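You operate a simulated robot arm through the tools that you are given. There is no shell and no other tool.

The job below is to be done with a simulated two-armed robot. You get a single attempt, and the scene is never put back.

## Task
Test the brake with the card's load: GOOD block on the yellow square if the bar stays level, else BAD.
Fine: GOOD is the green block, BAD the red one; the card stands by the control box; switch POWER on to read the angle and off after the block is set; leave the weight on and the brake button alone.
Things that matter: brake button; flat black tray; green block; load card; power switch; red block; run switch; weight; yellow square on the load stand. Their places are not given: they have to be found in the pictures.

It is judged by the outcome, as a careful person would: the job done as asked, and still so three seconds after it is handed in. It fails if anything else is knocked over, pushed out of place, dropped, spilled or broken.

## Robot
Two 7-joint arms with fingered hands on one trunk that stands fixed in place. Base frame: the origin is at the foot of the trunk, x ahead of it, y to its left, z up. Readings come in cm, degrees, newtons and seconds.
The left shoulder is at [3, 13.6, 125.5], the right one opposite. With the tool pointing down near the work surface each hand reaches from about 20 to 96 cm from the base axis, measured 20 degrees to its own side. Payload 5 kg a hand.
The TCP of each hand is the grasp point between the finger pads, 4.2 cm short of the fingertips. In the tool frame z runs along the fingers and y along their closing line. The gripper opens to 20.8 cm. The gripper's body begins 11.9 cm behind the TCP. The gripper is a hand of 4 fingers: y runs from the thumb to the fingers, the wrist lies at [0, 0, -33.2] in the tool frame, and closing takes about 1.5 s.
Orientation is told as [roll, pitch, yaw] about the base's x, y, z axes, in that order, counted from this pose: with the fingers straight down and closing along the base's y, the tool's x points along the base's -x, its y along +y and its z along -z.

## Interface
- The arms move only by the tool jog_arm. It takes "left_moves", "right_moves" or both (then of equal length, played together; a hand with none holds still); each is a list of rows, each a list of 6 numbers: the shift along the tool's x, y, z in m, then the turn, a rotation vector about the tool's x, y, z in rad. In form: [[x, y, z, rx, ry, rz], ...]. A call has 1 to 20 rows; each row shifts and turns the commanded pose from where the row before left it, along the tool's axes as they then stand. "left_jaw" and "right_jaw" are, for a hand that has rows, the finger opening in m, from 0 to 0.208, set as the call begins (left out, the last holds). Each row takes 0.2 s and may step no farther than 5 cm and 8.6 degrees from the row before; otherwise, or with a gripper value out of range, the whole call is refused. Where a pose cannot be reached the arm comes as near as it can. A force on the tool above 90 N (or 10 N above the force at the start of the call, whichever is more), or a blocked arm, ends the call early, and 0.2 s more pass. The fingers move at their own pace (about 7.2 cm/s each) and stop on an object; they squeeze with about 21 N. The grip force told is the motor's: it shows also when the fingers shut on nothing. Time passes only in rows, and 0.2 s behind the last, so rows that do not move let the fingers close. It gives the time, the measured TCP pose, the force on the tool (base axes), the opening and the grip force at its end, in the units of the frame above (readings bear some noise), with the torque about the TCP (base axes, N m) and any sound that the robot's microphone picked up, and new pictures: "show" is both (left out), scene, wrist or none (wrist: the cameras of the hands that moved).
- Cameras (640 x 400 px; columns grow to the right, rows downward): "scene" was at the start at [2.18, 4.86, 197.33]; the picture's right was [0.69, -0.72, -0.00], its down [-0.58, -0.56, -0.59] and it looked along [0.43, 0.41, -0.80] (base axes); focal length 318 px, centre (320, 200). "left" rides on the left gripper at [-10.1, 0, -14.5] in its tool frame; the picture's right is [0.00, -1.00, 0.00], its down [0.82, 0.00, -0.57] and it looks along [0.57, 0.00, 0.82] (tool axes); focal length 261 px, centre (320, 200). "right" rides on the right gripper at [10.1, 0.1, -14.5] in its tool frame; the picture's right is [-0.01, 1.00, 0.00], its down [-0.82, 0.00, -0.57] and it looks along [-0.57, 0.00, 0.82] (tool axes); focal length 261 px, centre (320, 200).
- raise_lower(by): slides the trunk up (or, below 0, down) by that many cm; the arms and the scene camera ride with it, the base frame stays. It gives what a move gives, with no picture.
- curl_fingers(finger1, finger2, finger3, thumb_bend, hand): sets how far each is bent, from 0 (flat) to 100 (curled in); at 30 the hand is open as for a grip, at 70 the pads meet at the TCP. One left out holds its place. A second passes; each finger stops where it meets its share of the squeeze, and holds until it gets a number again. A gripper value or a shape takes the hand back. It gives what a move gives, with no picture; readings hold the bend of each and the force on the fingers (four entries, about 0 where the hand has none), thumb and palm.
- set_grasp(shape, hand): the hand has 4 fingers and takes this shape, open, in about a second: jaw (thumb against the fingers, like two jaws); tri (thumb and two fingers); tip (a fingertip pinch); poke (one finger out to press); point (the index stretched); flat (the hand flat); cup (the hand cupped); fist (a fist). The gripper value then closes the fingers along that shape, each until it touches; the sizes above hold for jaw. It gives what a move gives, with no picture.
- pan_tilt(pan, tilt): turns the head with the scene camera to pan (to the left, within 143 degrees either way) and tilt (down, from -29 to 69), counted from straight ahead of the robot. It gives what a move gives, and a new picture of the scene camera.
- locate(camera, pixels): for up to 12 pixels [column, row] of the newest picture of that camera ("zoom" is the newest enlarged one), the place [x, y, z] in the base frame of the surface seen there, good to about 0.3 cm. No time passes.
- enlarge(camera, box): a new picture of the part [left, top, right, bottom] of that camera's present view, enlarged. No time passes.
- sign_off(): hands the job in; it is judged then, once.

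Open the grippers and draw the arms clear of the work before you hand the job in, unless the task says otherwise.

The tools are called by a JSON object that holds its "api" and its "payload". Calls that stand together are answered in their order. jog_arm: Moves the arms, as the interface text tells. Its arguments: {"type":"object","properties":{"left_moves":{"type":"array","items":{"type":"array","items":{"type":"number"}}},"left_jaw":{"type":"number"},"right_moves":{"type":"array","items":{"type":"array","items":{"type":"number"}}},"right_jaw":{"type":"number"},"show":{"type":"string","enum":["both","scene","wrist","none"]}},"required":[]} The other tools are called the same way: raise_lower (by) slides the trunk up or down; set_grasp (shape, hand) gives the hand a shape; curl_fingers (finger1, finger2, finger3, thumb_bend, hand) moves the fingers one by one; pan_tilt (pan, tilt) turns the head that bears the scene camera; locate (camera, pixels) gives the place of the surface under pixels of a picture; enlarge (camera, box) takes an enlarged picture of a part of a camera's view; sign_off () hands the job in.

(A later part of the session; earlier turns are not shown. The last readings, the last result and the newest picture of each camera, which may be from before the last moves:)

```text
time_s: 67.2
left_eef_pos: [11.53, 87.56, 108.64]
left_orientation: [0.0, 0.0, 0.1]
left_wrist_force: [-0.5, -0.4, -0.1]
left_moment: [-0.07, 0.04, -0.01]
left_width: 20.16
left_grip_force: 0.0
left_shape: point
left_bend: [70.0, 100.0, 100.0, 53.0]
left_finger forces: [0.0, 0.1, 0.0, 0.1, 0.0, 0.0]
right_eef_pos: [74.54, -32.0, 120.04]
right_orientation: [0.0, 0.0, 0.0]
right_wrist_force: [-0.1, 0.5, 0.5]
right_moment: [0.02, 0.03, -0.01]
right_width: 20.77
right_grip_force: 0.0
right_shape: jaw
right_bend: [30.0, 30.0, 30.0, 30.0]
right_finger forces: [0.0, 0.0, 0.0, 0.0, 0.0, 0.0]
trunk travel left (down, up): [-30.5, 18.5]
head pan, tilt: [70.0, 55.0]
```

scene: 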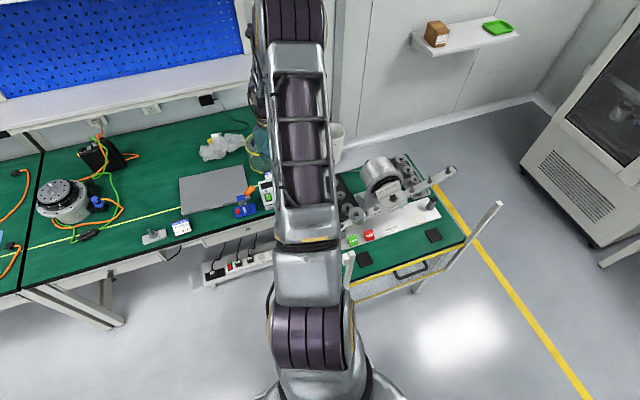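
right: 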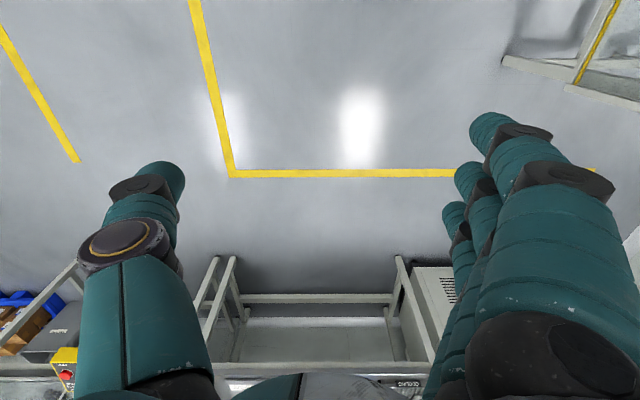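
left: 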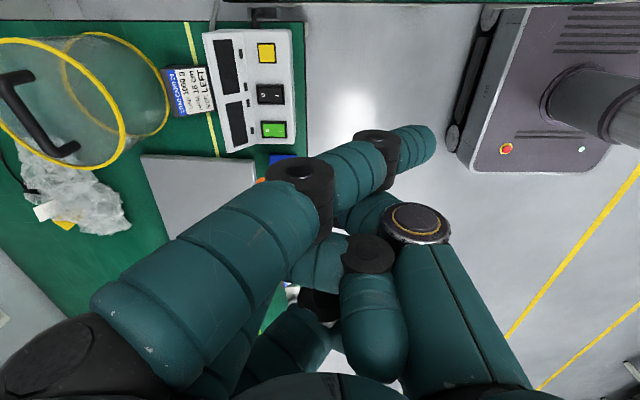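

{"api": "locate", "payload": {"camera": "left", "pixels": [[425, 145], [415, 155], [405, 170], [370, 150], [310, 180], [380, 320], [430, 150], [350, 180]]}}

{"api": "enlarge", "payload": {"camera": "left", "box": [240, 100, 460, 300]}}

```text
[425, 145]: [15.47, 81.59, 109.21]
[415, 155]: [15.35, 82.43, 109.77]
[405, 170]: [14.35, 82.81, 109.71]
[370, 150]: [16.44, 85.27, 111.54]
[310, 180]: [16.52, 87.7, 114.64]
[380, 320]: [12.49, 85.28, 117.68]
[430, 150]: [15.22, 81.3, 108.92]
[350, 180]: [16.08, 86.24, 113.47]
```

```text
2.00 times, centred on (350, 200) of left
```

zoom: 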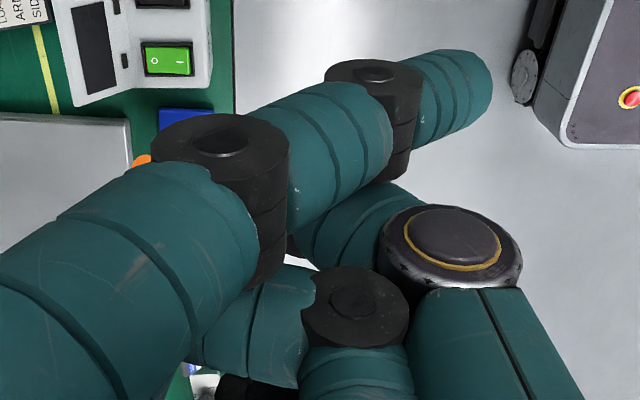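

The index points out sideways there, so poke (thumb down) suits better. I set poke again and tilt the hand 14° so the folded fingers are raised away from the display, then locate the thumb tip.

{"api": "set_grasp", "payload": {"hand": "left", "shape": "poke"}}

{"api": "jog_arm", "payload": {"left_moves": [[0, 0, 0, -0.12, 0, 0], [0, 0, 0, -0.12, 0, 0], [0, 0, 0, 0, 0, 0]], "show": "wrist"}}

{"api": "enlarge", "payload": {"camera": "left", "box": [220, 100, 440, 300]}}

{"api": "locate", "payload": {"camera": "zoom", "pixels": [[290, 140], [265, 150], [300, 175], [270, 170], [200, 160], [220, 250], [340, 130], [260, 130]]}}

```text
time_s: 68.1
left_eef_pos: [11.46, 87.58, 108.59]
left_orientation: [0.1, -0.1, 0.0]
left_wrist_force: [-0.1, 0.5, -0.2]
left_moment: [-0.02, 0.0, 0.0]
left_width: 0.02
left_grip_force: 0.0
left_shape: poke
left_bend: [100.0, 100.0, 100.0, 45.0]
left_finger forces: [0.1, 0.0, 0.0, 0.0, 0.0, 0.1]
right_eef_pos: [74.6, -32.04, 120.2]
right_orientation: [0.0, 0.0, -0.1]
right_wrist_force: [0.2, 0.4, 0.0]
right_moment: [0.01, -0.02, 0.0]
right_width: 20.76
right_grip_force: 0.1
right_shape: jaw
right_bend: [30.0, 30.0, 30.0, 30.0]
right_finger forces: [0.1, 0.0, 0.1, 0.0, 0.1, 0.0]
trunk travel left (down, up): [-30.5, 18.5]
head pan, tilt: [70.0, 55.0]
```

```text
time_s: 68.9
left_eef_pos: [11.52, 87.54, 108.64]
left_orientation: [13.8, 0.0, 0.1]
left_wrist_force: [0.2, 0.4, -0.2]
left_moment: [-0.04, 0.02, 0.01]
left_width: 0.0
left_grip_force: 0.1
left_shape: poke
left_bend: [100.0, 100.0, 100.0, 45.0]
left_finger forces: [0.1, 0.0, 0.0, 0.0, 0.1, 0.0]
right_eef_pos: [74.52, -31.94, 120.24]
right_orientation: [0.0, -0.1, 0.0]
right_wrist_force: [0.5, 1.5, -0.8]
right_moment: [-0.07, 0.02, 0.03]
right_width: 20.79
right_grip_force: 0.1
right_shape: jaw
right_bend: [30.0, 30.0, 30.0, 30.0]
right_finger forces: [0.0, 0.0, 0.0, 0.0, 0.0, 0.1]
trunk travel left (down, up): [-30.5, 18.5]
head pan, tilt: [70.0, 55.0]
```

left: 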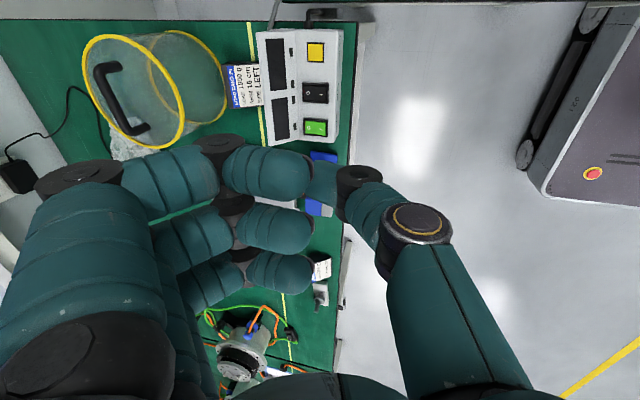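

```text
2.00 times, centred on (330, 200) of left
```

zoom: 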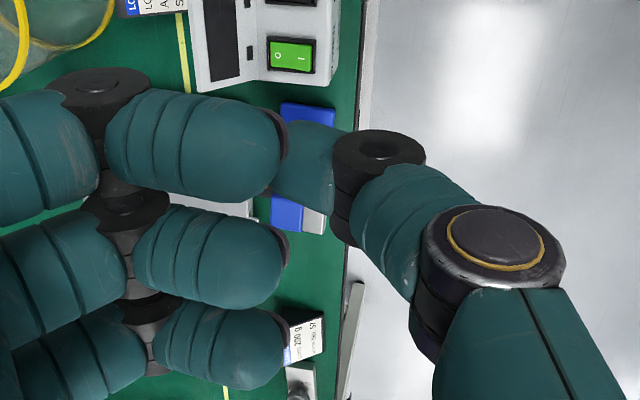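

```text
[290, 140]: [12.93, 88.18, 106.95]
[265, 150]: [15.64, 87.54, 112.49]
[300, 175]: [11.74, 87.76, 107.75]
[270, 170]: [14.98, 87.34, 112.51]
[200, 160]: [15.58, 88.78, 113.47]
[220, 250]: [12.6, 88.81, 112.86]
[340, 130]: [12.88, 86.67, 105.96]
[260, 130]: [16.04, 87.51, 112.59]
```

In poke the thumb lies across rather than down. I shape my own: finger 1 half bent so it points down, fingers 2 and 3 and the thumb curled.

{"api": "curl_fingers", "payload": {"hand": "left", "finger1": 50, "finger2": 100, "finger3": 100, "thumb_bend": 60}}

{"api": "jog_arm", "payload": {"left_moves": [[0, 0, 0, 0, 0, 0]], "show": "wrist"}}

{"api": "enlarge", "payload": {"camera": "left", "box": [180, 80, 440, 300]}}

```text
time_s: 69.9
left_eef_pos: [11.37, 87.51, 108.71]
left_orientation: [13.9, -0.1, 0.0]
left_wrist_force: [-0.4, -0.1, -0.5]
left_moment: [-0.01, 0.01, 0.02]
left_width: 9.52
left_grip_force: 0.1
left_shape: fingers
left_bend: [50.0, 100.0, 100.0, 60.0]
left_finger forces: [0.1, 0.0, 0.0, 0.0, 0.1, 0.0]
right_eef_pos: [74.54, -31.98, 120.1]
right_orientation: [0.0, 0.0, 0.1]
right_wrist_force: [-0.4, 0.3, 0.3]
right_moment: [-0.02, 0.02, 0.01]
right_width: 20.78
right_grip_force: 0.0
right_shape: jaw
right_bend: [30.0, 30.0, 30.0, 30.0]
right_finger forces: [0.0, 0.1, 0.1, 0.0, 0.1, 0.1]
trunk travel left (down, up): [-30.5, 18.5]
head pan, tilt: [70.0, 55.0]
```

```text
time_s: 70.3
left_eef_pos: [11.42, 87.52, 108.81]
left_orientation: [13.8, 0.0, 0.0]
left_wrist_force: [-1.0, -0.3, 0.1]
left_moment: [-0.02, 0.03, -0.01]
left_width: 9.51
left_grip_force: 0.0
left_shape: fingers
left_bend: [50.0, 100.0, 100.0, 60.0]
left_finger forces: [0.0, 0.0, 0.0, 0.1, 0.1, 0.0]
right_eef_pos: [74.38, -32.01, 120.14]
right_orientation: [-0.1, -0.1, 0.0]
right_wrist_force: [-1.1, 0.1, 0.5]
right_moment: [0.0, -0.03, 0.0]
right_width: 20.78
right_grip_force: 0.0
right_shape: jaw
right_bend: [30.0, 30.0, 30.0, 30.0]
right_finger forces: [0.0, 0.0, 0.0, 0.0, 0.1, 0.0]
trunk travel left (down, up): [-30.5, 18.5]
head pan, tilt: [70.0, 55.0]
```

left: 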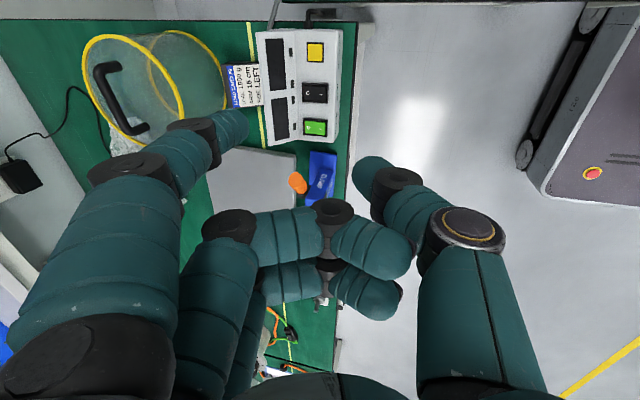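

```text
1.82 times, centred on (310, 190) of left
```

zoom: 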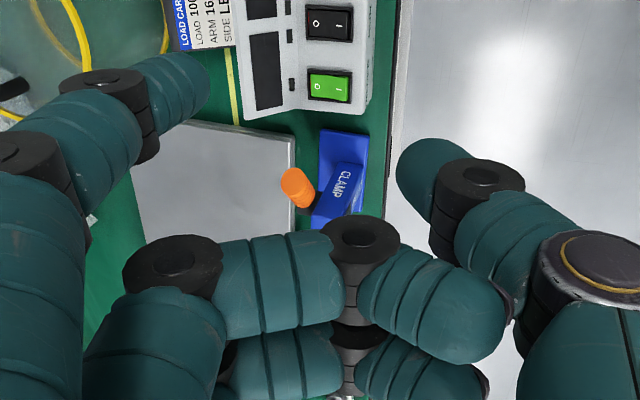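

{"api": "curl_fingers", "payload": {"hand": "left", "finger1": 56, "thumb_bend": 0}}

{"api": "jog_arm", "payload": {"left_moves": [[0, 0, 0, 0, 0, 0]], "show": "wrist"}}

{"api": "enlarge", "payload": {"camera": "left", "box": [180, 80, 440, 300]}}

```text
time_s: 71.3
left_eef_pos: [11.45, 87.49, 108.65]
left_orientation: [13.8, 0.1, 0.0]
left_wrist_force: [0.6, -0.3, 0.3]
left_moment: [-0.02, -0.01, 0.04]
left_width: 19.06
left_grip_force: 0.0
left_shape: fingers
left_bend: [56.0, 100.0, 100.0, 0.0]
left_finger forces: [0.1, 0.1, 0.0, 0.0, 0.0, 0.0]
right_eef_pos: [74.54, -32.17, 120.15]
right_orientation: [-0.1, 0.0, 0.0]
right_wrist_force: [0.8, 0.0, 0.0]
right_moment: [-0.02, -0.03, 0.06]
right_width: 20.77
right_grip_force: 0.0
right_shape: jaw
right_bend: [30.0, 30.0, 30.0, 30.0]
right_finger forces: [0.0, 0.0, 0.0, 0.0, 0.0, 0.0]
trunk travel left (down, up): [-30.5, 18.5]
head pan, tilt: [70.0, 55.0]
```

```text
time_s: 71.7
left_eef_pos: [11.49, 87.47, 108.72]
left_orientation: [13.7, -0.1, 0.0]
left_wrist_force: [-0.1, 0.0, -0.8]
left_moment: [0.0, -0.01, 0.0]
left_width: 19.04
left_grip_force: 0.0
left_shape: fingers
left_bend: [56.0, 100.0, 100.0, 0.0]
left_finger forces: [0.1, 0.0, 0.0, 0.0, 0.1, 0.0]
right_eef_pos: [74.48, -31.97, 120.02]
right_orientation: [0.0, 0.0, 0.0]
right_wrist_force: [0.0, -0.4, 0.0]
right_moment: [0.02, -0.04, 0.02]
right_width: 20.81
right_grip_force: 0.1
right_shape: jaw
right_bend: [30.0, 30.0, 30.0, 30.0]
right_finger forces: [0.0, 0.1, 0.0, 0.0, 0.1, 0.0]
trunk travel left (down, up): [-30.5, 18.5]
head pan, tilt: [70.0, 55.0]
```

left: 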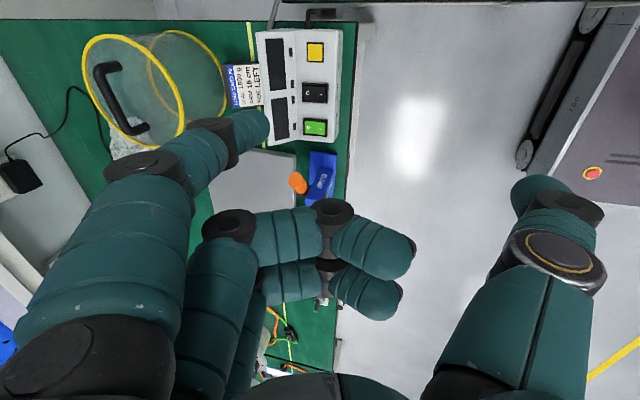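

```text
1.82 times, centred on (310, 190) of left
```

zoom: 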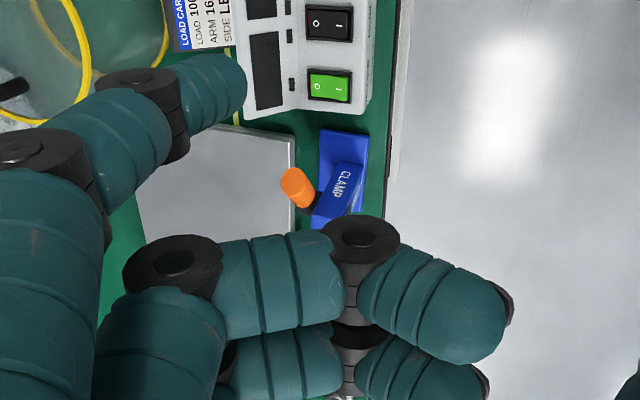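

The index now points down at (262,122) with the thumb out of the way. I locate its tip and the switch from this same camera.

{"api": "enlarge", "payload": {"camera": "left", "box": [215, 90, 345, 180]}}

{"api": "locate", "payload": {"camera": "left", "pixels": [[268, 118], [262, 112], [266, 130], [255, 122], [245, 140], [308, 128], [324, 128], [540, 180], [340, 250], [310, 92], [321, 92], [316, 52]]}}

```text
4.44 times, centred on (280, 135) of left
```

zoom: 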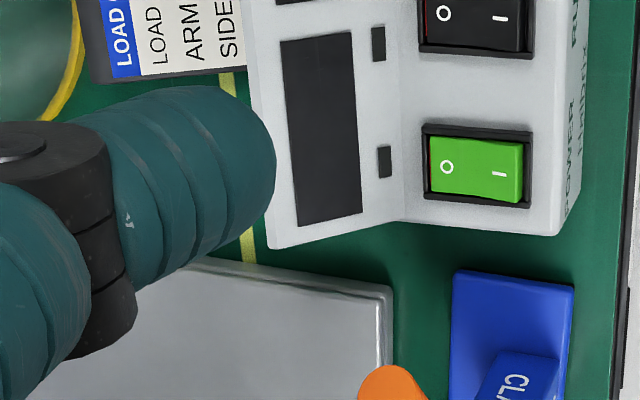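

```text
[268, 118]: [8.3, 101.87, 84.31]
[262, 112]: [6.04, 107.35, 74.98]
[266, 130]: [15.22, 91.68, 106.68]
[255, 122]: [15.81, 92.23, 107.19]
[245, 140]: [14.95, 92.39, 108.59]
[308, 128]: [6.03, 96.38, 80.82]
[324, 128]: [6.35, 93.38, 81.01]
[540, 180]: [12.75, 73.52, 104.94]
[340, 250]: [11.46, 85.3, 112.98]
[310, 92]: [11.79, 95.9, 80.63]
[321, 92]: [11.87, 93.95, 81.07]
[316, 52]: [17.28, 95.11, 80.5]
```

The index tip is about (14.2, 91.4, 105.3); the "I" end of POWER is at (6.3, 93.4, 81). I move the tip over it, coming down 14 cm.

{"api": "jog_arm", "payload": {"left_moves": [[0.04, -0.0001, 0.0007, 0, 0, 0], [0.04, 0.019, 0.004, 0, 0, 0], [0, -0.008, 0.034, 0, 0, 0], [0, -0.008, 0.034, 0, 0, 0], [0, -0.008, 0.034, 0, 0, 0], [0, -0.0083, 0.0344, 0, 0, 0], [0, 0, 0, 0, 0, 0]], "show": "both"}}

{"api": "enlarge", "payload": {"camera": "left", "box": [180, 60, 380, 220]}}

{"api": "enlarge", "payload": {"camera": "scene", "box": [220, 110, 340, 230]}}

```text
time_s: 73.3
left_eef_pos: [3.45, 89.46, 94.73]
left_orientation: [13.9, 0.0, 0.0]
left_wrist_force: [0.2, -0.4, 1.3]
left_moment: [0.03, 0.02, -0.02]
left_width: 19.0
left_grip_force: 0.0
left_shape: fingers
left_bend: [56.0, 100.0, 100.0, 0.0]
left_finger forces: [0.1, 0.0, 0.0, 0.0, 0.1, 0.0]
right_eef_pos: [74.52, -32.22, 120.17]
right_orientation: [0.0, 0.0, 0.0]
right_wrist_force: [0.2, -0.5, -0.9]
right_moment: [0.1, 0.02, 0.0]
right_width: 20.81
right_grip_force: 0.1
right_shape: jaw
right_bend: [30.0, 30.0, 30.0, 30.0]
right_finger forces: [0.1, 0.0, 0.0, 0.1, 0.0, 0.0]
trunk travel left (down, up): [-30.5, 18.5]
head pan, tilt: [70.0, 55.0]
```

scene: 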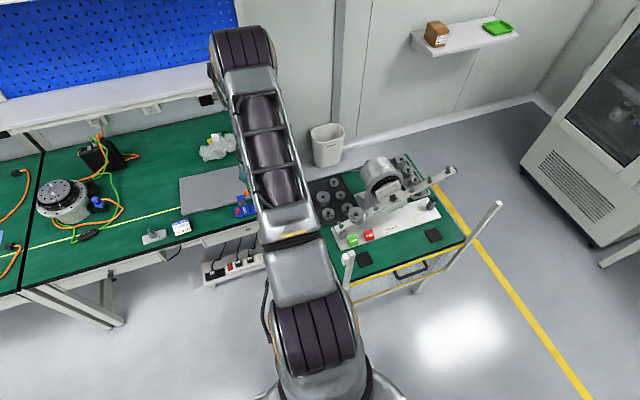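
left: 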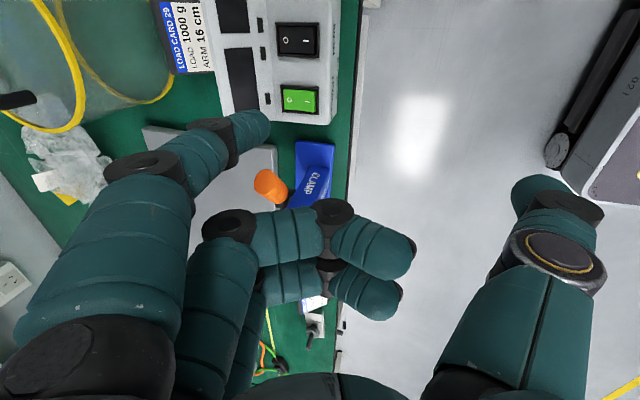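

```text
2.50 times, centred on (280, 140) of left
```

zoom: 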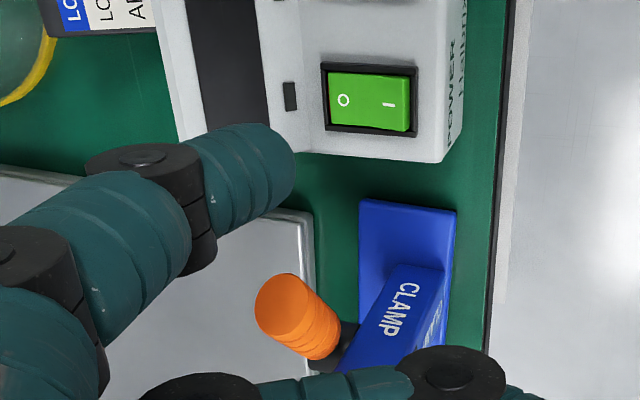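

```text
3.33 times, centred on (280, 170) of scene
```

zoom: 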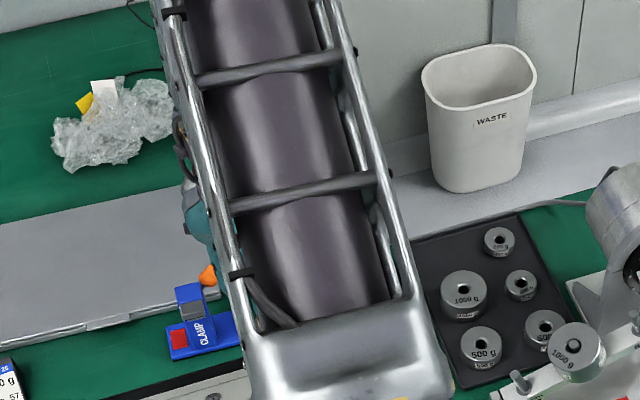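

Fingers 2 and 3 would come near the clamp's orange handle at (270,185). I locate the handle and clamp to judge the clearance.

{"api": "locate", "payload": {"camera": "left", "pixels": [[262, 182], [270, 175], [284, 188], [275, 197], [315, 180], [310, 155], [330, 170], [300, 215], [235, 225], [360, 235], [280, 270], [252, 110]]}}

```text
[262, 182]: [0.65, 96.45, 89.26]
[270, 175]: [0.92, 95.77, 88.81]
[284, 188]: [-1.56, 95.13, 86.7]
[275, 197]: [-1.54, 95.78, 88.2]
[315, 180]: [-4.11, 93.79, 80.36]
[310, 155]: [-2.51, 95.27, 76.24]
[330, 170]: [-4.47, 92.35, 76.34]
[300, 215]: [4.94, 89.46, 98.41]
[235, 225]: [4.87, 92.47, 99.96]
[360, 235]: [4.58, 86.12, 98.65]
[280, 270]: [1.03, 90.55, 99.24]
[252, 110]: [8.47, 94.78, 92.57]
```

The orange handle (0.6, 96.4, 89) is too close to finger 3. I rise, shift +5.5 cm in x, and use finger 3 as the pressing finger so the others sit over the free +x side.

{"api": "jog_arm", "payload": {"left_moves": [[0, 0.0095, -0.0389, 0, 0, 0], [0, 0.0096, -0.0388, 0, 0, 0], [-0.0275, 0, 0, 0, 0, 0], [-0.0275, 0, 0, 0, 0, 0], [0, 0, 0, 0, 0, 0]], "show": "none"}}

{"api": "curl_fingers", "payload": {"hand": "left", "finger1": 100, "finger2": 100, "finger3": 56, "thumb_bend": 0}}

{"api": "jog_arm", "payload": {"left_moves": [[0, 0, 0, 0, 0, 0]], "show": "both"}}

{"api": "enlarge", "payload": {"camera": "left", "box": [180, 60, 420, 260]}}

```text
time_s: 74.5
left_eef_pos: [8.87, 89.3, 102.97]
left_orientation: [13.7, 0.0, 0.0]
left_wrist_force: [-0.5, 0.4, 0.0]
left_moment: [-0.02, -0.09, -0.05]
left_width: 19.05
left_grip_force: 0.0
left_shape: fingers
left_bend: [56.0, 100.0, 100.0, 0.0]
left_finger forces: [0.1, 0.1, 0.0, 0.0, 0.0, 0.1]
right_eef_pos: [74.41, -32.08, 120.2]
right_orientation: [0.0, -0.2, 0.0]
right_wrist_force: [-0.2, -1.2, 0.6]
right_moment: [-0.03, -0.02, -0.06]
right_width: 20.81
right_grip_force: 0.1
right_shape: jaw
right_bend: [30.0, 30.0, 30.0, 30.0]
right_finger forces: [0.0, 0.0, 0.0, 0.1, 0.1, 0.1]
trunk travel left (down, up): [-30.5, 18.5]
head pan, tilt: [70.0, 55.0]
```

```text
time_s: 75.5
left_eef_pos: [8.96, 89.23, 103.0]
left_orientation: [13.6, 0.0, -0.1]
left_wrist_force: [0.5, 0.3, 0.3]
left_moment: [0.01, 0.0, 0.0]
left_width: 11.93
left_grip_force: 0.1
left_shape: fingers
left_bend: [100.0, 100.0, 56.0, 0.0]
left_finger forces: [0.0, 0.0, 0.0, 0.0, 0.0, 0.0]
right_eef_pos: [74.47, -32.04, 120.2]
right_orientation: [0.0, 0.0, 0.0]
right_wrist_force: [0.1, -0.2, 0.3]
right_moment: [-0.02, -0.05, 0.01]
right_width: 20.77
right_grip_force: 0.0
right_shape: jaw
right_bend: [30.0, 30.0, 30.0, 30.0]
right_finger forces: [0.0, 0.1, 0.1, 0.0, 0.1, 0.0]
trunk travel left (down, up): [-30.5, 18.5]
head pan, tilt: [70.0, 55.0]
```

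```text
time_s: 75.9
left_eef_pos: [8.96, 89.3, 102.81]
left_orientation: [13.7, 0.0, 0.0]
left_wrist_force: [0.1, 0.1, 0.2]
left_moment: [0.0, -0.02, 0.0]
left_width: 11.97
left_grip_force: 0.1
left_shape: fingers
left_bend: [100.0, 100.0, 56.0, 0.0]
left_finger forces: [0.1, 0.0, 0.0, 0.1, 0.1, 0.0]
right_eef_pos: [74.55, -32.02, 120.14]
right_orientation: [0.0, -0.1, 0.1]
right_wrist_force: [0.4, 0.2, 0.1]
right_moment: [0.0, -0.05, -0.03]
right_width: 20.79
right_grip_force: 0.0
right_shape: jaw
right_bend: [30.0, 30.0, 30.0, 30.0]
right_finger forces: [0.0, 0.0, 0.1, 0.0, 0.0, 0.0]
trunk travel left (down, up): [-30.5, 18.5]
head pan, tilt: [70.0, 55.0]
```

scene: 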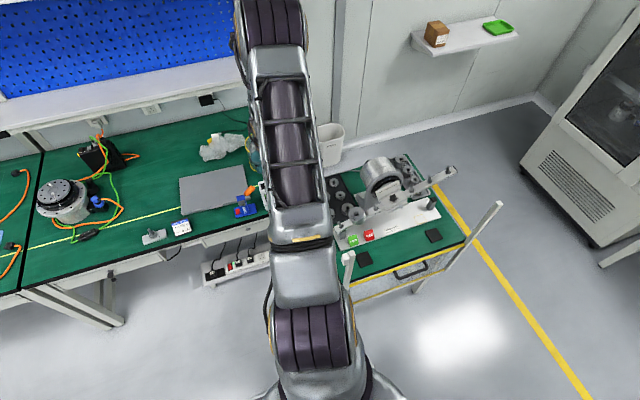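
left: 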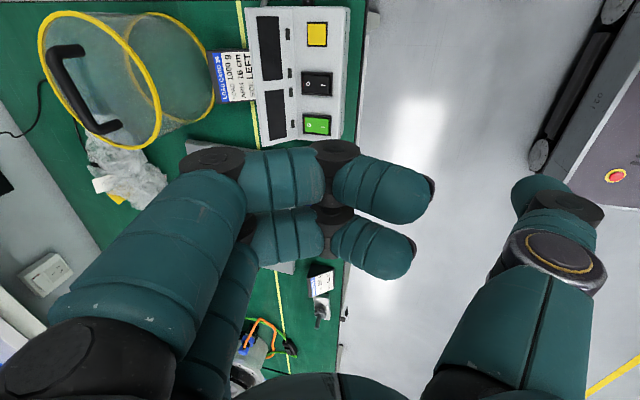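

```text
2.00 times, centred on (300, 160) of left
```

zoom: 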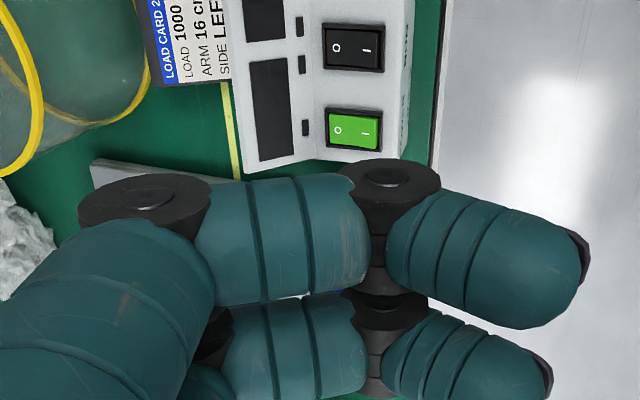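

Finger 3 is hidden from view, but by symmetry its tip should be right above the "I" end of POWER. I descend straight to leave about 2.5 cm gap.

{"api": "jog_arm", "payload": {"left_moves": [[-0.0005, -0.0076, 0.0315, 0, 0, 0], [0, -0.0076, 0.0315, 0, 0, 0], [0, -0.0076, 0.0315, 0, 0, 0], [0, -0.0076, 0.0315, 0, 0, 0], [0, -0.004, 0.0165, 0, 0, 0], [0, 0, 0, 0, 0, 0]], "show": "both"}}

{"api": "enlarge", "payload": {"camera": "left", "box": [180, 0, 420, 200]}}

```text
time_s: 77.3
left_eef_pos: [8.76, 89.37, 88.15]
left_orientation: [13.8, 0.0, 0.1]
left_wrist_force: [-0.2, -1.1, -0.6]
left_moment: [-0.03, -0.02, -0.03]
left_width: 11.96
left_grip_force: 0.1
left_shape: fingers
left_bend: [100.0, 100.0, 56.0, 0.0]
left_finger forces: [0.1, 0.0, 0.0, 0.0, 0.1, 0.0]
right_eef_pos: [74.54, -32.05, 120.24]
right_orientation: [0.0, 0.0, 0.0]
right_wrist_force: [0.4, 0.5, 1.7]
right_moment: [-0.01, -0.02, 0.0]
right_width: 20.79
right_grip_force: 0.1
right_shape: jaw
right_bend: [30.0, 30.0, 30.0, 30.0]
right_finger forces: [0.0, 0.0, 0.1, 0.0, 0.0, 0.0]
trunk travel left (down, up): [-30.5, 18.5]
head pan, tilt: [70.0, 55.0]
```

scene: 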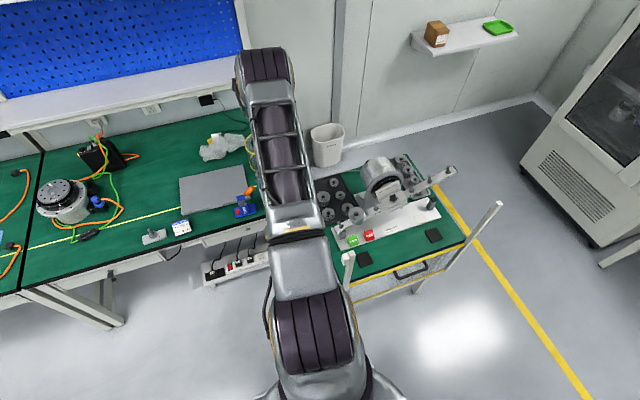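
left: 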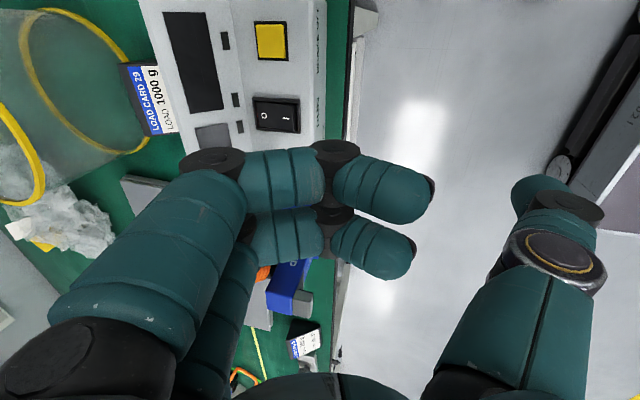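

```text
2.00 times, centred on (300, 100) of left
```

zoom: 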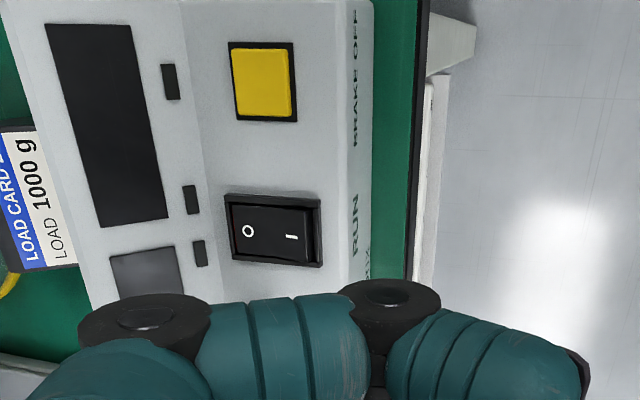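

Clear of RUN and BRAKE OFF. I descend further, then in small steps watching the finger force.

{"api": "jog_arm", "payload": {"left_moves": [[-0.002, -0.0036, 0.0146, 0, 0, 0], [0, -0.0036, 0.0146, 0, 0, 0], [0, 0, 0, 0, 0, 0]], "show": "none"}}

{"api": "jog_arm", "payload": {"left_moves": [[0, -0.0007, 0.0029, 0, 0, 0], [0, 0, 0, 0, 0, 0]], "show": "none"}}

{"api": "jog_arm", "payload": {"left_moves": [[0, -0.0007, 0.0029, 0, 0, 0], [0, 0, 0, 0, 0, 0]], "show": "wrist"}}

```text
time_s: 78.1
left_eef_pos: [9.01, 89.4, 85.36]
left_orientation: [13.8, 0.0, 0.0]
left_wrist_force: [-0.4, -1.0, -0.6]
left_moment: [0.02, 0.01, 0.0]
left_width: 11.96
left_grip_force: 0.1
left_shape: fingers
left_bend: [100.0, 100.0, 56.0, 0.0]
left_finger forces: [0.1, 0.0, 0.0, 0.0, 0.0, 0.1]
right_eef_pos: [74.59, -32.13, 119.97]
right_orientation: [0.0, 0.0, 0.1]
right_wrist_force: [0.0, 0.1, 0.2]
right_moment: [0.04, -0.01, -0.02]
right_width: 20.77
right_grip_force: 0.0
right_shape: jaw
right_bend: [30.0, 30.0, 30.0, 30.0]
right_finger forces: [0.1, 0.0, 0.0, 0.0, 0.1, 0.1]
trunk travel left (down, up): [-30.5, 18.5]
head pan, tilt: [70.0, 55.0]
```

```text
time_s: 78.7
left_eef_pos: [8.96, 89.45, 84.94]
left_orientation: [13.8, 0.0, 0.0]
left_wrist_force: [-0.5, 0.2, 0.2]
left_moment: [0.0, 0.0, -0.01]
left_width: 11.91
left_grip_force: 0.0
left_shape: fingers
left_bend: [100.0, 100.0, 56.0, 0.0]
left_finger forces: [0.0, 0.0, 0.0, 0.0, 0.0, 0.0]
right_eef_pos: [74.58, -32.09, 120.13]
right_orientation: [0.0, 0.0, 0.1]
right_wrist_force: [-0.2, -0.6, -0.5]
right_moment: [0.0, 0.0, 0.01]
right_width: 20.79
right_grip_force: 0.0
right_shape: jaw
right_bend: [30.0, 30.0, 30.0, 30.0]
right_finger forces: [0.0, 0.0, 0.0, 0.0, 0.0, 0.0]
trunk travel left (down, up): [-30.5, 18.5]
head pan, tilt: [70.0, 55.0]
```

```text
time_s: 79.3
left_eef_pos: [8.95, 89.5, 84.67]
left_orientation: [14.0, 0.0, 0.0]
left_wrist_force: [-1.5, -1.3, 12.0]
left_moment: [0.68, 0.49, 0.14]
left_width: 11.92
left_grip_force: 5.3
left_shape: fingers
left_bend: [100.0, 100.0, 56.0, 0.0]
left_finger forces: [0.0, 0.1, 12.0, 0.0, 0.0, 0.0]
right_eef_pos: [74.46, -32.06, 120.22]
right_orientation: [0.0, 0.1, 0.0]
right_wrist_force: [0.2, -0.1, -0.3]
right_moment: [-0.03, -0.03, 0.01]
right_width: 20.81
right_grip_force: 0.2
right_shape: jaw
right_bend: [30.0, 30.0, 30.0, 30.0]
right_finger forces: [0.1, 0.0, 0.0, 0.0, 0.0, 0.1]
trunk travel left (down, up): [-30.5, 18.5]
head pan, tilt: [70.0, 55.0]
```

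left: 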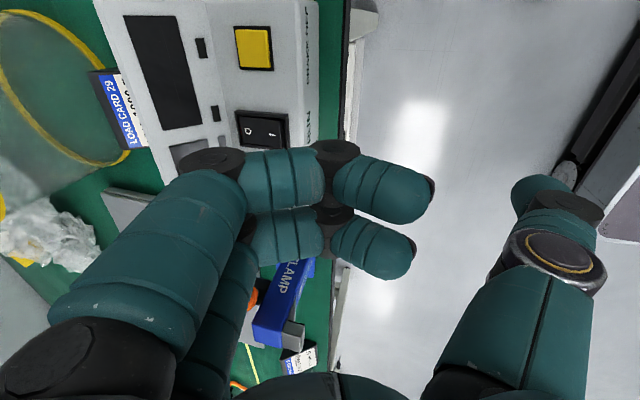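

Finger 3 touches with 12 N, and the torque puts the contact at about (5.3, 95.5) – the "O" end. I lift 1.5 cm, shift +1.0 in x and −2.2 in y, and press again.

{"api": "jog_arm", "payload": {"left_moves": [[0, 0.0036, -0.0146, 0, 0, 0], [-0.01, -0.0214, -0.0052, 0, 0, 0], [0, 0, 0, 0, 0, 0]], "show": "none"}}

{"api": "jog_arm", "payload": {"left_moves": [[0, -0.0024, 0.0097, 0, 0, 0], [0, 0, 0, 0, 0, 0]], "show": "none"}}

{"api": "jog_arm", "payload": {"left_moves": [[0, -0.0007, 0.0029, 0, 0, 0], [0, 0, 0, 0, 0, 0]], "show": "wrist"}}

```text
time_s: 80.1
left_eef_pos: [9.9, 87.48, 85.89]
left_orientation: [13.6, 0.0, 0.0]
left_wrist_force: [-1.2, -0.6, -0.6]
left_moment: [-0.07, -0.03, -0.01]
left_width: 11.91
left_grip_force: 0.1
left_shape: fingers
left_bend: [100.0, 100.0, 56.0, 0.0]
left_finger forces: [0.1, 0.0, 0.1, 0.0, 0.1, 0.1]
right_eef_pos: [74.37, -32.08, 120.27]
right_orientation: [0.0, -0.2, 0.0]
right_wrist_force: [-0.8, 0.1, 0.6]
right_moment: [-0.03, -0.05, 0.01]
right_width: 20.77
right_grip_force: 0.1
right_shape: jaw
right_bend: [30.0, 30.0, 30.0, 30.0]
right_finger forces: [0.1, 0.0, 0.0, 0.0, 0.0, 0.0]
trunk travel left (down, up): [-30.5, 18.5]
head pan, tilt: [70.0, 55.0]
```

```text
time_s: 80.7
left_eef_pos: [10.06, 87.4, 84.94]
left_orientation: [13.8, 0.0, 0.0]
left_wrist_force: [-0.3, -0.6, 0.0]
left_moment: [0.03, -0.03, 0.0]
left_width: 11.9
left_grip_force: 0.5
left_shape: fingers
left_bend: [100.0, 100.0, 56.0, 0.0]
left_finger forces: [0.0, 0.0, 0.1, 0.0, 0.0, 0.0]
right_eef_pos: [74.47, -32.08, 120.15]
right_orientation: [-0.1, 0.0, 0.0]
right_wrist_force: [-0.4, -0.4, 0.3]
right_moment: [0.01, 0.01, 0.0]
right_width: 20.82
right_grip_force: 0.0
right_shape: jaw
right_bend: [30.0, 30.0, 30.0, 30.0]
right_finger forces: [0.0, 0.0, 0.0, 0.1, 0.1, 0.0]
trunk travel left (down, up): [-30.5, 18.5]
head pan, tilt: [70.0, 55.0]
```

```text
time_s: 81.3
left_eef_pos: [9.96, 87.28, 84.69]
left_orientation: [13.7, 0.0, -0.1]
left_wrist_force: [0.3, -1.2, 2.4]
left_moment: [0.0, 0.05, 0.1]
left_width: 11.92
left_grip_force: 1.1
left_shape: fingers
left_bend: [100.0, 100.0, 57.0, 0.0]
left_finger forces: [0.0, 0.1, 2.1, 0.1, 0.0, 0.1]
right_eef_pos: [74.59, -32.08, 120.1]
right_orientation: [-0.1, -0.1, 0.1]
right_wrist_force: [-0.1, -0.4, 0.1]
right_moment: [-0.01, 0.0, -0.04]
right_width: 20.78
right_grip_force: 0.1
right_shape: jaw
right_bend: [30.0, 30.0, 30.0, 30.0]
right_finger forces: [0.0, 0.1, 0.1, 0.1, 0.1, 0.0]
trunk travel left (down, up): [-30.5, 18.5]
head pan, tilt: [70.0, 55.0]
```

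left: 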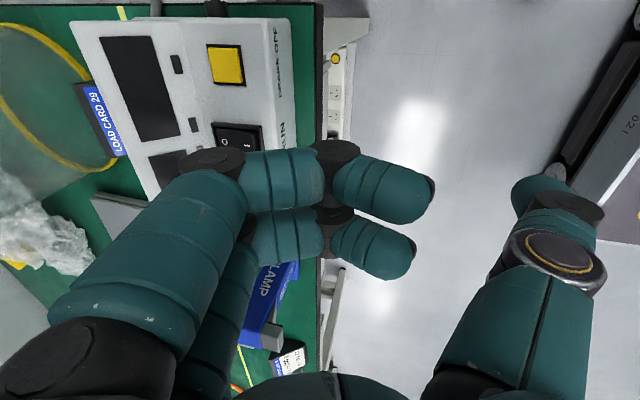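

Light contact on finger 3 (2 N). I press on in 2 mm steps.

{"api": "jog_arm", "payload": {"left_moves": [[0, -0.0005, 0.0019, 0, 0, 0], [0, 0, 0, 0, 0, 0]], "show": "none"}}

{"api": "jog_arm", "payload": {"left_moves": [[0, -0.0005, 0.0019, 0, 0, 0], [0, 0, 0, 0, 0, 0]], "show": "wrist"}}

```text
time_s: 81.9
left_eef_pos: [10.06, 87.37, 84.51]
left_orientation: [13.7, 0.0, -0.1]
left_wrist_force: [-0.1, -0.9, -0.2]
left_moment: [0.01, 0.02, 0.04]
left_width: 11.94
left_grip_force: 0.6
left_shape: fingers
left_bend: [100.0, 100.0, 57.0, 0.0]
left_finger forces: [0.0, 0.1, 1.1, 0.0, 0.1, 0.0]
right_eef_pos: [74.36, -32.11, 120.16]
right_orientation: [0.0, 0.0, 0.0]
right_wrist_force: [0.9, 0.8, 0.4]
right_moment: [0.03, 0.03, -0.03]
right_width: 20.77
right_grip_force: 0.0
right_shape: jaw
right_bend: [30.0, 30.0, 30.0, 30.0]
right_finger forces: [0.0, 0.0, 0.0, 0.0, 0.1, 0.0]
trunk travel left (down, up): [-30.5, 18.5]
head pan, tilt: [70.0, 55.0]
```

```text
time_s: 82.5
left_eef_pos: [10.14, 87.22, 84.38]
left_orientation: [13.9, 0.0, -0.1]
left_wrist_force: [0.1, -2.5, 0.6]
left_moment: [0.03, 0.1, 0.09]
left_width: 11.92
left_grip_force: 0.9
left_shape: fingers
left_bend: [100.0, 100.0, 57.0, 0.0]
left_finger forces: [0.0, 0.1, 2.0, 0.1, 0.0, 0.1]
right_eef_pos: [74.51, -32.18, 120.16]
right_orientation: [0.0, 0.1, 0.0]
right_wrist_force: [0.5, 0.8, -0.3]
right_moment: [-0.01, 0.03, -0.01]
right_width: 20.79
right_grip_force: 0.0
right_shape: jaw
right_bend: [30.0, 30.0, 30.0, 30.0]
right_finger forces: [0.0, 0.1, 0.0, 0.1, 0.0, 0.1]
trunk travel left (down, up): [-30.5, 18.5]
head pan, tilt: [70.0, 55.0]
```

left: 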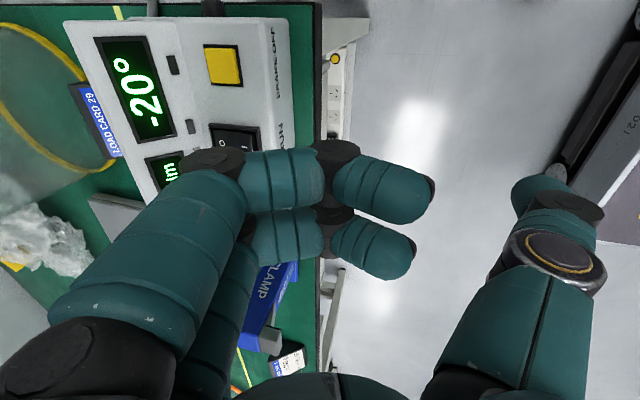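

POWER is on and the angle display reads −20°: the bar did not stay level, so BAD. I lift the finger away and verify the box.

{"api": "jog_arm", "payload": {"left_moves": [[0, 0.0036, -0.0146, 0, 0, 0], [0, 0.0072, -0.0291, 0, 0, 0], [0, 0.0072, -0.0291, 0, 0, 0], [0, 0.0072, -0.0291, 0, 0, 0], [0, 0.0072, -0.0291, 0, 0, 0], [0, 0, 0, 0, 0, 0]], "show": "both"}}

{"api": "enlarge", "payload": {"camera": "left", "box": [180, 0, 420, 200]}}

```text
time_s: 83.9
left_eef_pos: [9.97, 87.26, 97.82]
left_orientation: [13.7, 0.0, -0.1]
left_wrist_force: [-0.3, 0.0, -1.2]
left_moment: [-0.06, 0.01, -0.01]
left_width: 11.94
left_grip_force: 0.2
left_shape: fingers
left_bend: [100.0, 100.0, 56.0, 0.0]
left_finger forces: [0.0, 0.1, 0.1, 0.0, 0.1, 0.0]
right_eef_pos: [74.5, -31.94, 120.19]
right_orientation: [0.0, 0.0, 0.0]
right_wrist_force: [0.1, 0.0, 0.0]
right_moment: [-0.07, -0.03, -0.01]
right_width: 20.81
right_grip_force: 0.0
right_shape: jaw
right_bend: [30.0, 30.0, 30.0, 30.0]
right_finger forces: [0.0, 0.0, 0.1, 0.0, 0.0, 0.0]
trunk travel left (down, up): [-30.5, 18.5]
head pan, tilt: [70.0, 55.0]
```

scene: 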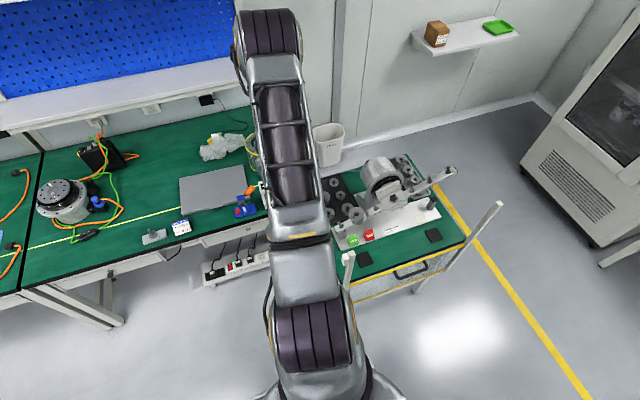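
left: 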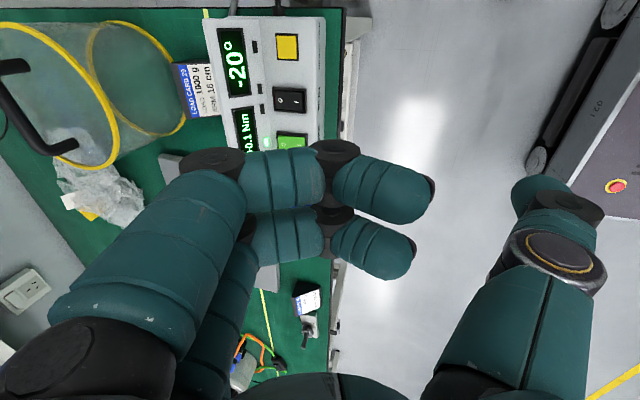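

```text
2.00 times, centred on (300, 100) of left
```

zoom: 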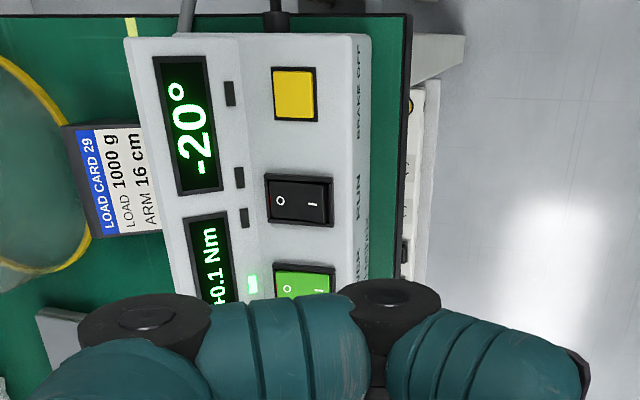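

Display reads −20°, so the verdict is BAD. I straighten the hand, move it up and back to open space in front of the stand, and reopen it as a jaw.

{"api": "jog_arm", "payload": {"left_moves": [[0, 0.005, -0.02, 0.12, 0, 0], [0, 0, -0.03, 0.12, 0, 0], [-0.02, -0.04, -0.02, 0, 0, 0], [-0.02, -0.04, -0.02, 0, 0, 0], [-0.02, -0.04, 0, 0, 0, 0], [-0.03, -0.035, 0, 0, 0, 0], [-0.03, -0.035, 0, 0, 0, 0], [-0.03, -0.035, 0, 0, 0, 0], [-0.03, -0.035, 0, 0, 0, 0], [-0.03, -0.035, 0, 0, 0, 0], [-0.03, -0.035, 0, 0, 0, 0], [-0.03, -0.035, 0, 0, 0, 0], [0, 0, 0, 0, 0, 0]], "show": "none"}}

{"api": "set_grasp", "payload": {"hand": "left", "shape": "jaw"}}

{"api": "jog_arm", "payload": {"left_moves": [[0, 0, 0, 0, 0, 0.1309], [0, 0, 0, 0, 0, 0.1309], [0, 0, 0, 0, 0, 0.1309], [0, 0, 0, 0, 0, 0.1309], [0, 0, 0, 0, 0, 0.1309], [0, 0, 0, 0, 0, 0.1309], [0, 0, 0, 0, 0, 0.1309], [0, 0, 0, 0, 0, 0.1309], [0, 0, 0, 0, 0, 0.1309], [0, 0, 0, 0, 0, 0.1309], [0, 0, 0, 0, 0, 0.1309], [0, 0, 0, 0, 0, 0.1309], [0, 0, 0, 0, 0, 0]], "left_jaw": 0.12, "show": "both"}}

```text
time_s: 86.7
left_eef_pos: [37.34, 50.5, 106.69]
left_orientation: [0.0, -0.1, -0.1]
left_wrist_force: [0.0, 0.5, 0.3]
left_moment: [-0.13, -0.12, 0.05]
left_width: 11.9
left_grip_force: 0.0
left_shape: fingers
left_bend: [100.0, 100.0, 56.0, 0.0]
left_finger forces: [0.0, 0.1, 0.1, 0.0, 0.0, 0.0]
right_eef_pos: [74.4, -31.88, 120.13]
right_orientation: [0.0, -0.1, -0.1]
right_wrist_force: [0.8, 1.2, 0.1]
right_moment: [-0.07, -0.07, 0.02]
right_width: 20.78
right_grip_force: 0.1
right_shape: jaw
right_bend: [30.0, 30.0, 30.0, 30.0]
right_finger forces: [0.1, 0.0, 0.0, 0.1, 0.0, 0.1]
trunk travel left (down, up): [-30.5, 18.5]
head pan, tilt: [70.0, 55.0]
```

```text
time_s: 87.6
left_eef_pos: [37.37, 50.46, 106.79]
left_orientation: [-0.1, 0.0, 0.0]
left_wrist_force: [-0.6, 0.3, 0.0]
left_moment: [0.0, -0.01, 0.0]
left_width: 20.82
left_grip_force: 0.1
left_shape: jaw
left_bend: [30.0, 30.0, 30.0, 30.0]
left_finger forces: [0.1, 0.0, 0.0, 0.1, 0.0, 0.0]
right_eef_pos: [74.44, -32.22, 120.02]
right_orientation: [0.0, 0.0, 0.0]
right_wrist_force: [0.9, -0.3, 0.1]
right_moment: [0.03, 0.0, -0.01]
right_width: 20.82
right_grip_force: 0.1
right_shape: jaw
right_bend: [30.0, 30.0, 30.0, 30.0]
right_finger forces: [0.0, 0.0, 0.0, 0.0, 0.1, 0.0]
trunk travel left (down, up): [-30.5, 18.5]
head pan, tilt: [70.0, 55.0]
```

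```text
time_s: 90.4
left_eef_pos: [37.04, 50.45, 106.92]
left_orientation: [0.0, 0.1, -90.1]
left_wrist_force: [0.6, 0.2, -0.7]
left_moment: [0.04, 0.02, -0.01]
left_width: 12.09
left_grip_force: 0.2
left_shape: jaw
left_bend: [72.0, 72.0, 72.0, 70.0]
left_finger forces: [0.1, 0.0, 0.0, 0.0, 0.0, 0.1]
right_eef_pos: [74.62, -32.05, 120.17]
right_orientation: [-0.1, 0.0, 0.0]
right_wrist_force: [1.0, -0.4, 0.4]
right_moment: [0.03, 0.01, -0.01]
right_width: 20.78
right_grip_force: 0.0
right_shape: jaw
right_bend: [30.0, 30.0, 30.0, 30.0]
right_finger forces: [0.1, 0.0, 0.0, 0.0, 0.1, 0.1]
trunk travel left (down, up): [-30.5, 18.5]
head pan, tilt: [70.0, 55.0]
```

scene: 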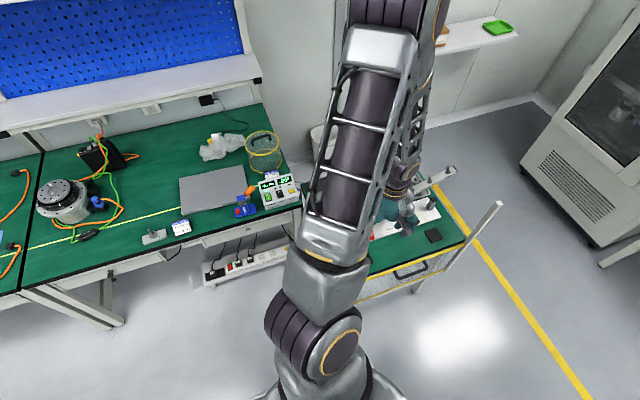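
left: 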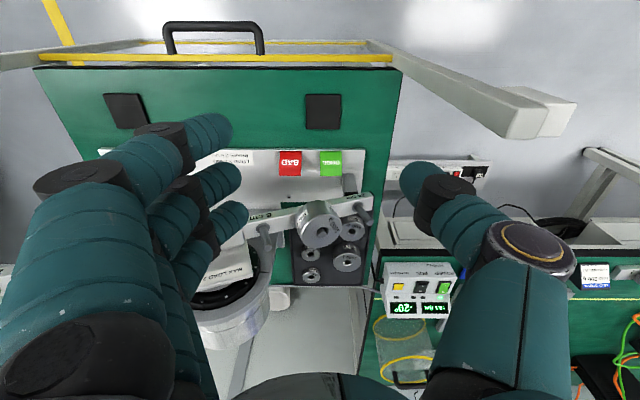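

Good: yaw −90 with a clear view of BAD (290,163), GOOD (331,163) and the drooping bar. I measure the red block and the yellow square area.

{"api": "enlarge", "payload": {"camera": "left", "box": [220, 130, 380, 270]}}

{"api": "locate", "payload": {"camera": "left", "pixels": [[280, 156], [302, 156], [280, 172], [301, 172], [321, 155], [343, 155], [321, 172], [341, 172], [290, 164], [331, 163]]}}

```text
2.86 times, centred on (300, 200) of left
```

zoom: 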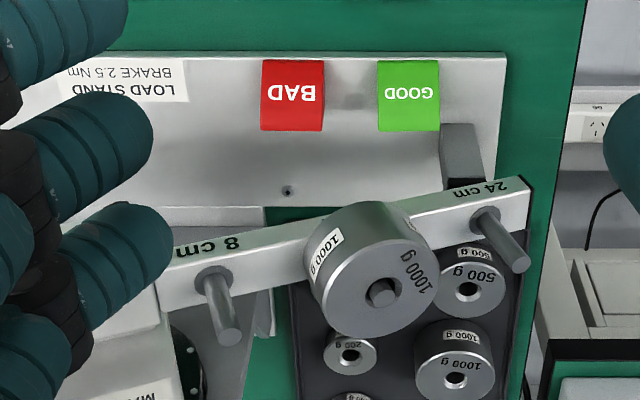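

```text
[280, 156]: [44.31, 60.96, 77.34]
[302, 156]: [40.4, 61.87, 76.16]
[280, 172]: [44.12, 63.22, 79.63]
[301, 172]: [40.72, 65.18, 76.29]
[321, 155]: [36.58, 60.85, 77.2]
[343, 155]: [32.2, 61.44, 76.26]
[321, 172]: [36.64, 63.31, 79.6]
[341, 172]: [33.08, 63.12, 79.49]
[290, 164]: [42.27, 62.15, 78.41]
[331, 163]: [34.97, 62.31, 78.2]
```

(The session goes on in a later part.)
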